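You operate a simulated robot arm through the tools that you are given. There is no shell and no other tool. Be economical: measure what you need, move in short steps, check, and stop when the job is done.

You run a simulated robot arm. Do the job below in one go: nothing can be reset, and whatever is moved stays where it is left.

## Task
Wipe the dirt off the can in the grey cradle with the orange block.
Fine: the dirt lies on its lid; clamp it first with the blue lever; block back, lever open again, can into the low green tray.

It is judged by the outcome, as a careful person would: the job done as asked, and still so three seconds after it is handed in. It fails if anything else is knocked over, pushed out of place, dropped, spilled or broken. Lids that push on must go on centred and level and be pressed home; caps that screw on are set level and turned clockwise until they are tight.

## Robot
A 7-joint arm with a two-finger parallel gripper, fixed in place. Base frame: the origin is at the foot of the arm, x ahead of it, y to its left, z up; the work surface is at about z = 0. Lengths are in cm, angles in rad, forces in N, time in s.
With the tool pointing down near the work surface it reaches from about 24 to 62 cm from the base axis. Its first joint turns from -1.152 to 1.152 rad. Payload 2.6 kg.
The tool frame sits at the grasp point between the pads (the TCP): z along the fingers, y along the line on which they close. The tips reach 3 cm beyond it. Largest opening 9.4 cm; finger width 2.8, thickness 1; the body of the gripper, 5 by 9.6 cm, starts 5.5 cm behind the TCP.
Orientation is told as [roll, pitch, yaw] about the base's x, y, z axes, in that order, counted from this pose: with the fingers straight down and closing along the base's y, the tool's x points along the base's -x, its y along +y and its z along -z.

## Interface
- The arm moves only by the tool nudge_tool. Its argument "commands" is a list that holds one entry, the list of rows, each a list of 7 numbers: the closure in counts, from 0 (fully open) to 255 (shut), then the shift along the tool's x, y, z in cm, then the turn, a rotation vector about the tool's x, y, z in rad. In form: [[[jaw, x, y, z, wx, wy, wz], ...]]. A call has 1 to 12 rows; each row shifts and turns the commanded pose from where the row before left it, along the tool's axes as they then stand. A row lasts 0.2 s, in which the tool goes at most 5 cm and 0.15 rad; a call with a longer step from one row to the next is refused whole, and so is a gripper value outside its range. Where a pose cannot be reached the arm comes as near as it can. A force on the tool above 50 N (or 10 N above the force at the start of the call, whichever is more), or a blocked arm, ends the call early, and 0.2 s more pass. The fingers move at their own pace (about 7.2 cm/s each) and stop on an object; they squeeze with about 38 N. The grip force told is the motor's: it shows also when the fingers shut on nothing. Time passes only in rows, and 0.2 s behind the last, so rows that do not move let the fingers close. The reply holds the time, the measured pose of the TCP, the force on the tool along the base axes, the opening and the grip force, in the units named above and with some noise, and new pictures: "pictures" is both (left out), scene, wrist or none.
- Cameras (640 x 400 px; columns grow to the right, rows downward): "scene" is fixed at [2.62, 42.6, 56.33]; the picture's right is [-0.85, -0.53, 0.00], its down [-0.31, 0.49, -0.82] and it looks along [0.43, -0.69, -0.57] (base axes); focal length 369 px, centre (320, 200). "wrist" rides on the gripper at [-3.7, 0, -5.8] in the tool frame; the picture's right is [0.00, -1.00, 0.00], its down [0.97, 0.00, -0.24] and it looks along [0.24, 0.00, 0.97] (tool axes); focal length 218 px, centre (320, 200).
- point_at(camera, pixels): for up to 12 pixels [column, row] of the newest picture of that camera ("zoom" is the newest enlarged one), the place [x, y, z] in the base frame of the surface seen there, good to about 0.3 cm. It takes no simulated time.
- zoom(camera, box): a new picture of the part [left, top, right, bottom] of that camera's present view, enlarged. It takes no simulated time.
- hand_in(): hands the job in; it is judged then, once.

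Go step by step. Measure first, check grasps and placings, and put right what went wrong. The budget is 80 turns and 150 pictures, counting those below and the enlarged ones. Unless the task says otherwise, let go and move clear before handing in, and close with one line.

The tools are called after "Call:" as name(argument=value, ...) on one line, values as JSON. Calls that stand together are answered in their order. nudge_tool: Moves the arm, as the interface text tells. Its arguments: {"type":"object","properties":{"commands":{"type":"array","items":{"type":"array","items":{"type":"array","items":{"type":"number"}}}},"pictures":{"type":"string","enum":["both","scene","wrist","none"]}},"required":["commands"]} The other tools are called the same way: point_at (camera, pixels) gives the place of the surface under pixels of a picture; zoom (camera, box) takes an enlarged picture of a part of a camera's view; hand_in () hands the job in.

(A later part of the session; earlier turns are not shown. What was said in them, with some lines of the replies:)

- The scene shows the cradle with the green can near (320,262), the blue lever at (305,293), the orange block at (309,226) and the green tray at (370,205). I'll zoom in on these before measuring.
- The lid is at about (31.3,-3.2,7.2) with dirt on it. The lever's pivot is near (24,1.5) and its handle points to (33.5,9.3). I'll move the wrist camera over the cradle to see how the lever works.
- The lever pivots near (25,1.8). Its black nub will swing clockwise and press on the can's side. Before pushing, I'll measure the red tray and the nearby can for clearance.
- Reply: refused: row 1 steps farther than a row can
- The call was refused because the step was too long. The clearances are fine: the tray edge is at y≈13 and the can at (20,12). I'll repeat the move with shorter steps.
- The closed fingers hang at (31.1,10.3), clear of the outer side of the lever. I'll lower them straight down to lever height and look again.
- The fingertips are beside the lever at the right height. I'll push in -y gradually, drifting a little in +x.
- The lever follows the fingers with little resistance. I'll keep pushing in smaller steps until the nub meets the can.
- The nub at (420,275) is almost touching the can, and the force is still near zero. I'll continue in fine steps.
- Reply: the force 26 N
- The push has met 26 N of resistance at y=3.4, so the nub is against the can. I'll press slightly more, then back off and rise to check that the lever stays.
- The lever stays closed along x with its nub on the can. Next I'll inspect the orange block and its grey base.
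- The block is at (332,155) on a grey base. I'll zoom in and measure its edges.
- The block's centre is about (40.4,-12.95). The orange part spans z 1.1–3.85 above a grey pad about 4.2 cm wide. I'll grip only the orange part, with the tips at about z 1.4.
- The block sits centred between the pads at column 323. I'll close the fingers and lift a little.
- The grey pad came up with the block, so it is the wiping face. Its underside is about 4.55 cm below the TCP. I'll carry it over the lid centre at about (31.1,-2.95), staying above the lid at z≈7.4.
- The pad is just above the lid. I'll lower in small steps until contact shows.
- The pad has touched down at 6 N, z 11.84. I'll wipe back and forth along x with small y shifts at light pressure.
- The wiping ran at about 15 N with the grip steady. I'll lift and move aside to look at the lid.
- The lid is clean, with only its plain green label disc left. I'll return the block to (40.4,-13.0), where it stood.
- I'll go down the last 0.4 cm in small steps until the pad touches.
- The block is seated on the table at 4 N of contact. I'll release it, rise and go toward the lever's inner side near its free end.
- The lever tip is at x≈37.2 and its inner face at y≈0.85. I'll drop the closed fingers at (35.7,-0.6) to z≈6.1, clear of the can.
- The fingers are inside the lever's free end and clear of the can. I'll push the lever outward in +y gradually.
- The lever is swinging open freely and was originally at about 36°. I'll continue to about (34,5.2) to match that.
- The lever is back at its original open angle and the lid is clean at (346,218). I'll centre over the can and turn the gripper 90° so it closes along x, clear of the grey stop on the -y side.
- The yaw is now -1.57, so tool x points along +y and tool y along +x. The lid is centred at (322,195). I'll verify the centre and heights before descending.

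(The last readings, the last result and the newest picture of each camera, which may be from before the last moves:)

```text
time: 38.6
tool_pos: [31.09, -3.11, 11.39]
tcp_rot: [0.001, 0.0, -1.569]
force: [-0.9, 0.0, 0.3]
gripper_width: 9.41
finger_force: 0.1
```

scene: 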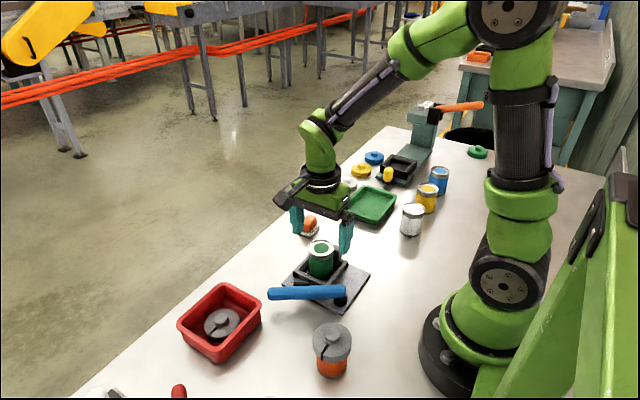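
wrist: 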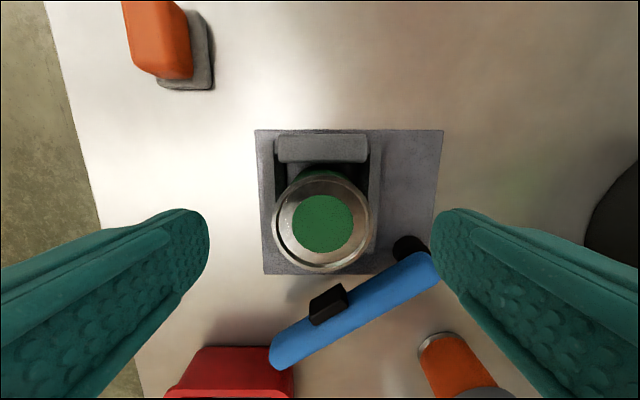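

The can's centre is at about (30.85,-3.0). I'll correct by -0.2 in x, descend to z≈6 and close.

Call:
nudge_tool(commands=[[[0, 0.05, -0.2, 2, 0, 0, 0], [0, 0, 0, 2, 0, 0, 0], [0, 0, 0, 1.4, 0, 0, 0], [0, 0, 0, 0, 0, 0, 0]]], pictures="both")

Call:
zoom(camera="scene", box=[260, 200, 380, 320])

```text
time: 39.6
tool_pos: [31.12, -3.19, 6.48]
tcp_rot: [-0.001, 0.0, -1.568]
force: [0.2, 0.5, 0.3]
gripper_width: 9.43
finger_force: 0.1
```

scene: 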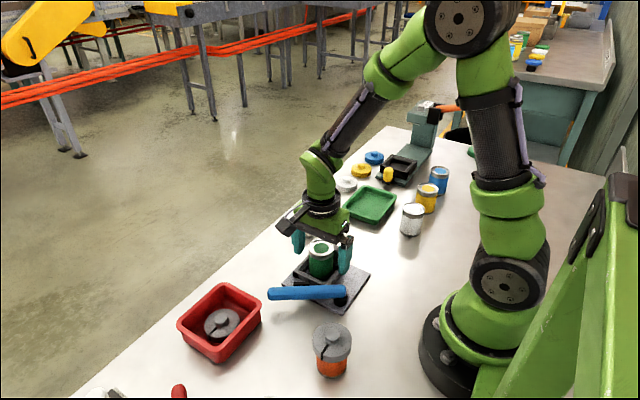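
wrist: 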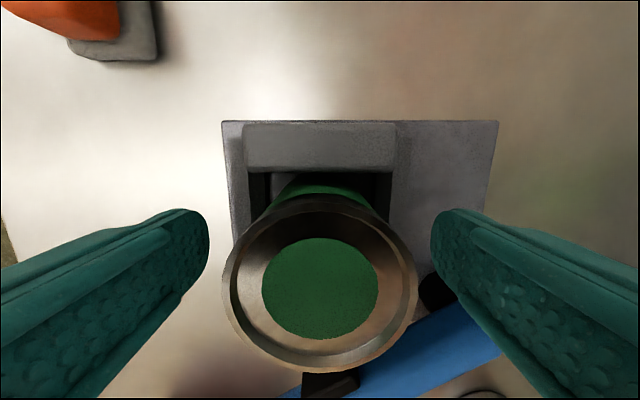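

```text
3.33 times, centred on (320, 260) of scene
```

zoom: 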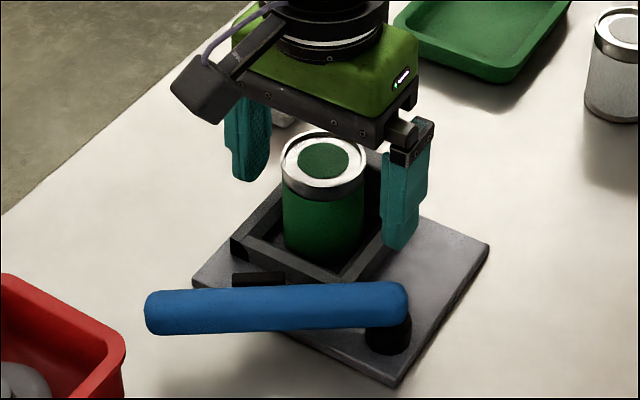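

The can is centred between the fingers at column 320 and everything is clear. I'll lower slightly and close.

Call:
nudge_tool(commands=[[[0, 0, 0, 0.4, 0, 0, 0], [120, 0, 0, 0, 0, 0, 0], [255, 0, 0, 0, 0, 0, 0], [255, 0, 0, 0, 0, 0, 0], [255, 0, 0, 0, 0, 0, 0]]], pictures="wrist")

```text
time: 40.8
tool_pos: [31.02, -2.94, 6.12]
tcp_rot: [-0.001, 0.001, -1.567]
force: [0.4, 0.3, -0.4]
gripper_width: 5.16
finger_force: 38.0
```

wrist: 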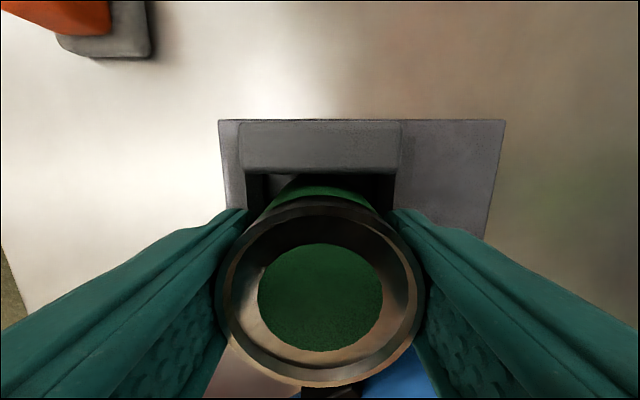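

The can is gripped at 5.16 cm with 38 N. I'll lift it straight up.

Call:
nudge_tool(commands=[[[255, 0, 0, -0.5, 0, 0, 0], [255, 0, 0, -1.5, 0, 0, 0], [255, 0, 0, -2.5, 0, 0, 0], [255, 0, 0, -3, 0, 0, 0], [255, 0, 0, -3, 0, 0, 0], [255, 0, 0, 0, 0, 0, 0]]], pictures="both")

Call:
point_at(camera="scene", pixels=[[344, 208], [366, 187], [397, 204], [378, 223], [362, 212], [372, 196], [387, 206], [371, 205], [404, 232], [346, 185]])

```text
time: 42.2
tool_pos: [30.94, -2.97, 16.55]
tcp_rot: [0.001, 0.0, -1.57]
force: [-0.4, 0.2, -1.5]
gripper_width: 5.11
finger_force: 38.3
```

scene: 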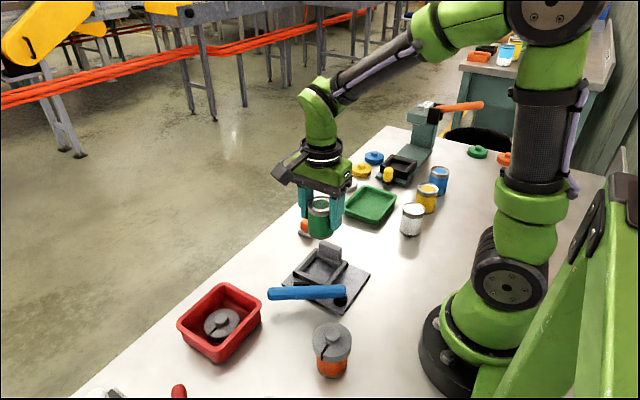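
wrist: 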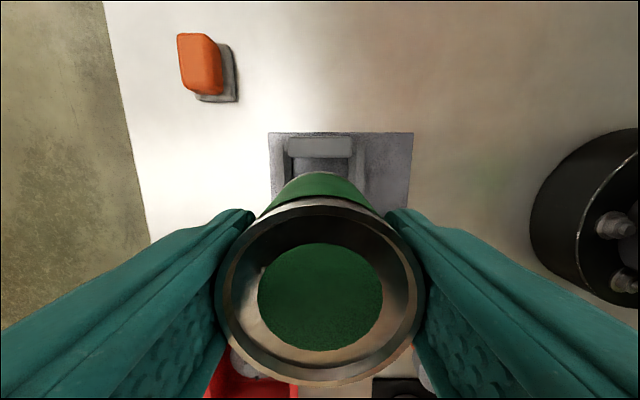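

```text
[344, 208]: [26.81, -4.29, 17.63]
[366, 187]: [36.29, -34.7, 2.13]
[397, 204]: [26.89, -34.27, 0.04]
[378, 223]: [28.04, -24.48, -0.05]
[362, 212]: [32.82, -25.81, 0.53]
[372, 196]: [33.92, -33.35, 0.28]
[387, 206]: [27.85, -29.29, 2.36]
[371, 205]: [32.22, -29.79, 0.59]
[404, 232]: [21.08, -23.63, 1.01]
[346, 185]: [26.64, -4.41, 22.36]
```

The can is held upright with its base about 5.3 below the TCP. The tray centre is about (32.3,-29.2), with its floor at 0.55 and rim at 2.2. I'll carry the can across at this height.

Call:
nudge_tool(commands=[[[255, -2.5, 0.1, 0, 0, 0, 0], [255, -3.5, 0.2, 0, 0, 0, 0], [255, -3.7, 0.2, 0, 0, 0, 0], [255, -3.7, 0.2, 0, 0, 0, 0], [255, -3.7, 0.2, 0, 0, 0, 0], [255, -3.7, 0.2, 0, 0, 0, 0], [255, -3.2, 0.2, 0, 0, 0, 0], [255, -2.2, 0.1, 0, 0, 0, 0], [255, 0, 0, 0, 0, 0, 0], [255, 0, 0, 0, 0, 0, 0]]], pictures="both")

```text
time: 44.4
tool_pos: [32.09, -29.3, 16.48]
tcp_rot: [0.0, 0.0, -1.569]
force: [0.5, 0.4, -2.0]
gripper_width: 5.11
finger_force: 38.2
```

scene: 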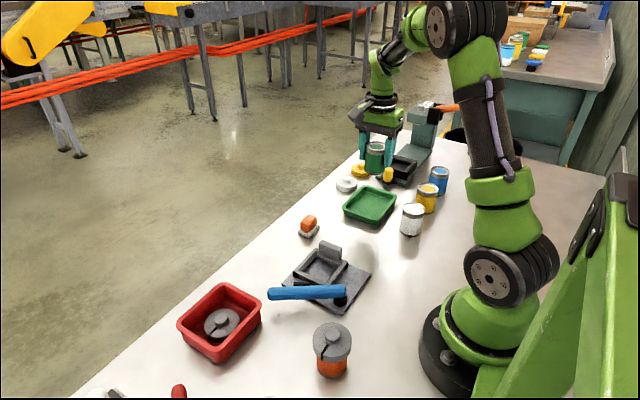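
wrist: 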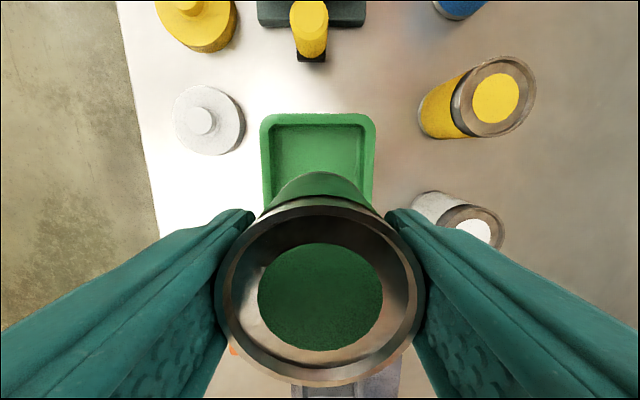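

The can hangs over the tray. I'll check how close the white can is before I lower between its neighbours.

Call:
point_at(camera="wrist", pixels=[[262, 160], [374, 160], [318, 116], [473, 228], [440, 215], [413, 205], [450, 250]])

Call:
nudge_tool(commands=[[[255, 0, 0.15, 3, 0, 0, 0], [255, 0, 0, 3, 0, 0, 0], [255, 0, 0, 2, 0, 0, 0], [255, 0, 0, 1.2, 0, 0, 0], [255, 0, 0, 0, 0, 0, 0]]], pictures="both")

Call:
zoom(camera="scene", box=[320, 140, 440, 260])

```text
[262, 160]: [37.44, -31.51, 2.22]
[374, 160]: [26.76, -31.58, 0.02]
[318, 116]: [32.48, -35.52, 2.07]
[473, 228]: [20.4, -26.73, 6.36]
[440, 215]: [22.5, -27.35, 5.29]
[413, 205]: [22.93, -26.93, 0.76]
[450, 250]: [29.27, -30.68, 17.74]
```

```text
time: 45.6
tool_pos: [32.57, -29.17, 7.2]
tcp_rot: [-0.002, 0.001, -1.568]
force: [0.7, 0.3, -0.6]
gripper_width: 5.13
finger_force: 38.4
```

scene: 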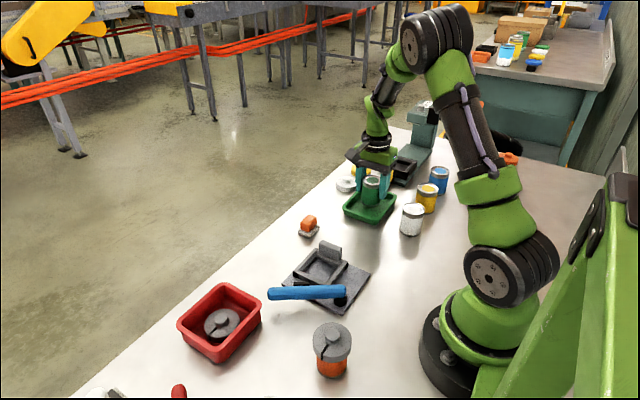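
wrist: 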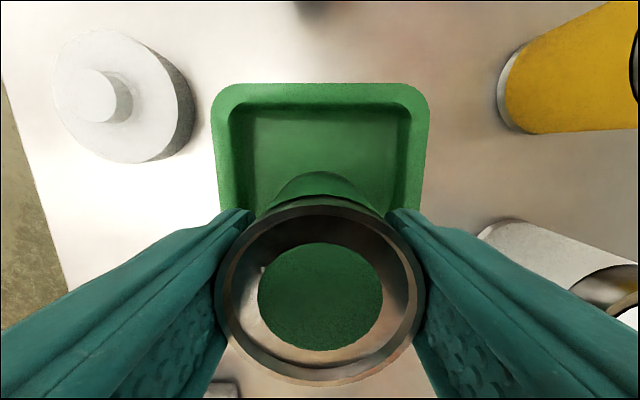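

```text
3.33 times, centred on (380, 200) of scene
```

zoom: 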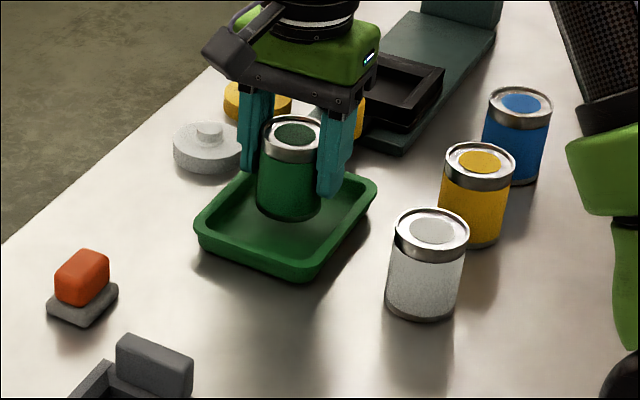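

The can is centred over the tray floor, with the fingers above the rim and well clear of the white can. I'll lower it in small steps to contact.

Call:
nudge_tool(commands=[[[255, 0, 0, 0.6, 0, 0, 0], [255, 0, 0, 0.3, 0, 0, 0], [255, 0, 0, 0.15, 0, 0, 0], [255, 0, 0, 0.1, 0, 0, 0], [255, 0, 0, 0, 0, 0, 0]]], pictures="none")

```text
time: 46.8
tool_pos: [32.5, -29.27, 6.15]
tcp_rot: [-0.001, 0.0, -1.57]
force: [-0.7, 0.3, -1.7]
gripper_width: 5.12
finger_force: 37.5
```

Call:
nudge_tool(commands=[[[255, 0, 0, 0.1, 0, 0, 0], [255, 0, 0, 0.1, 0, 0, 0], [255, 0, 0, 0, 0, 0, 0]]], pictures="none")

```text
time: 47.6
tool_pos: [32.45, -29.13, 5.94]
tcp_rot: [0.0, 0.0, -1.569]
force: [0.5, -0.1, -1.5]
gripper_width: 5.09
finger_force: 38.1
```

Call:
nudge_tool(commands=[[[255, 0, 0, 0.1, 0, 0, 0], [255, 0, 0, 0.08, 0, 0, 0], [255, 0, 0, 0, 0, 0, 0]]], pictures="scene")

Call:
zoom(camera="scene", box=[340, 160, 410, 230])

```text
time: 48.4
tool_pos: [32.51, -29.13, 5.74]
tcp_rot: [-0.001, 0.001, -1.569]
force: [-0.4, -0.2, -2.3]
gripper_width: 5.09
finger_force: 37.9
```

scene: 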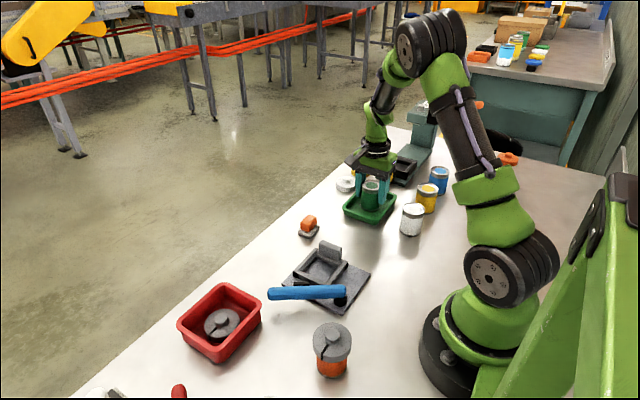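

```text
5.71 times, centred on (375, 195) of scene
```

zoom: 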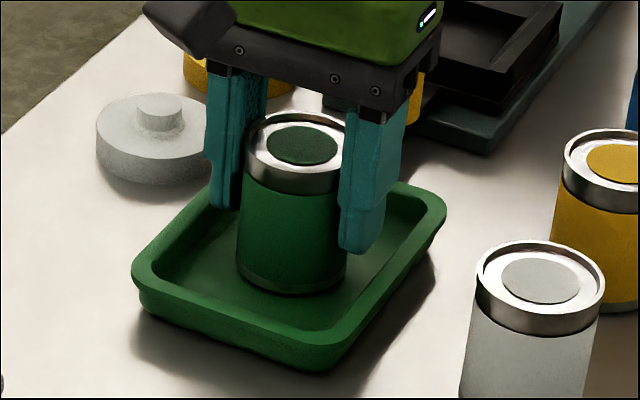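

There is no contact yet, though the base looks very close to the floor. I'll continue gently.

Call:
nudge_tool(commands=[[[255, 0, 0, 0.08, 0, 0, 0], [255, 0, 0, 0.08, 0, 0, 0], [255, 0, 0, 0, 0, 0, 0]]], pictures="none")

```text
time: 49.2
tool_pos: [32.59, -29.29, 5.66]
tcp_rot: [0.002, -0.004, -1.569]
force: [-3.8, 3.8, 19.6]
gripper_width: 5.06
finger_force: 38.2
```

Contact is firm at 20 N, so the can is down. I'll ease off slightly, open partway and rise straight up.

Call:
nudge_tool(commands=[[[255, 0, 0, -0.08, 0, 0, 0], [60, 0, 0, 0, 0, 0, 0], [60, 0, 0, 0, 0, 0, 0], [60, 0, 0, -1.5, 0, 0, 0], [60, 0, 0, -3, 0, 0, 0], [60, 0, 0, -4, 0, 0, 0], [60, 0, 0, -4, 0, 0, 0], [60, 0, 0, 0, 0, 0, 0]]], pictures="both")

Call:
zoom(camera="scene", box=[260, 160, 440, 320])

```text
time: 51.0
tool_pos: [32.71, -29.36, 18.35]
tcp_rot: [0.0, 0.0, -1.57]
force: [-0.2, 0.0, -0.5]
gripper_width: 7.22
finger_force: 0.1
```

scene: 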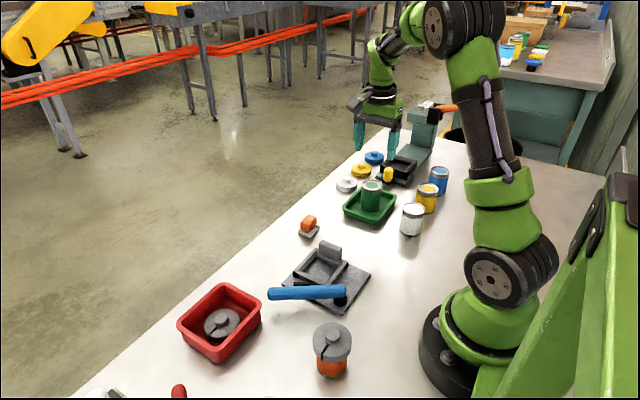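
wrist: 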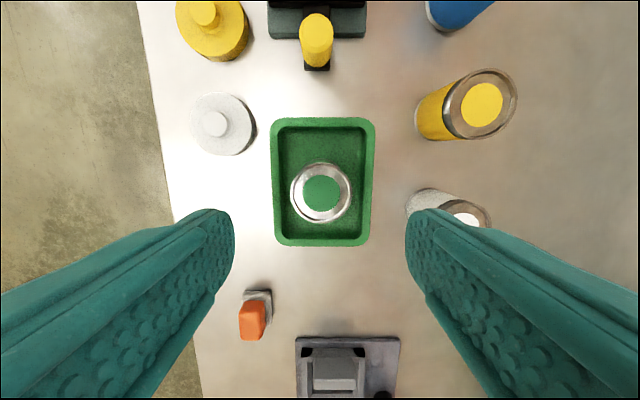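

```text
2.50 times, centred on (350, 240) of scene
```

zoom: 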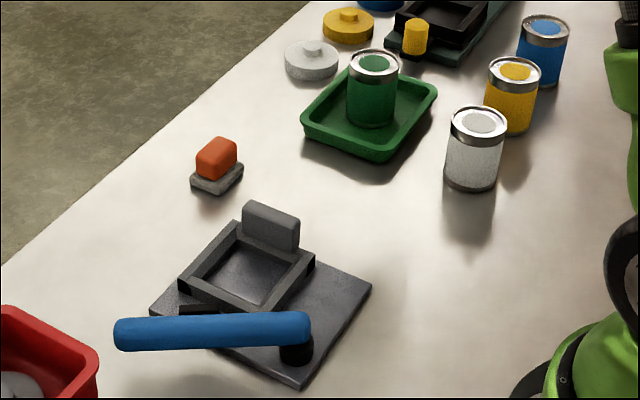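

The clean can stands upright in the green tray, the lever is open, the block is back where it stood, and the gripper is clear. I'm handing in.

Call:
hand_in()

```text
The job is handed in.
```

The can was clamped, its lid wiped clean, and it now stands upright in the green tray. The block is back in its place and the lever is open again.
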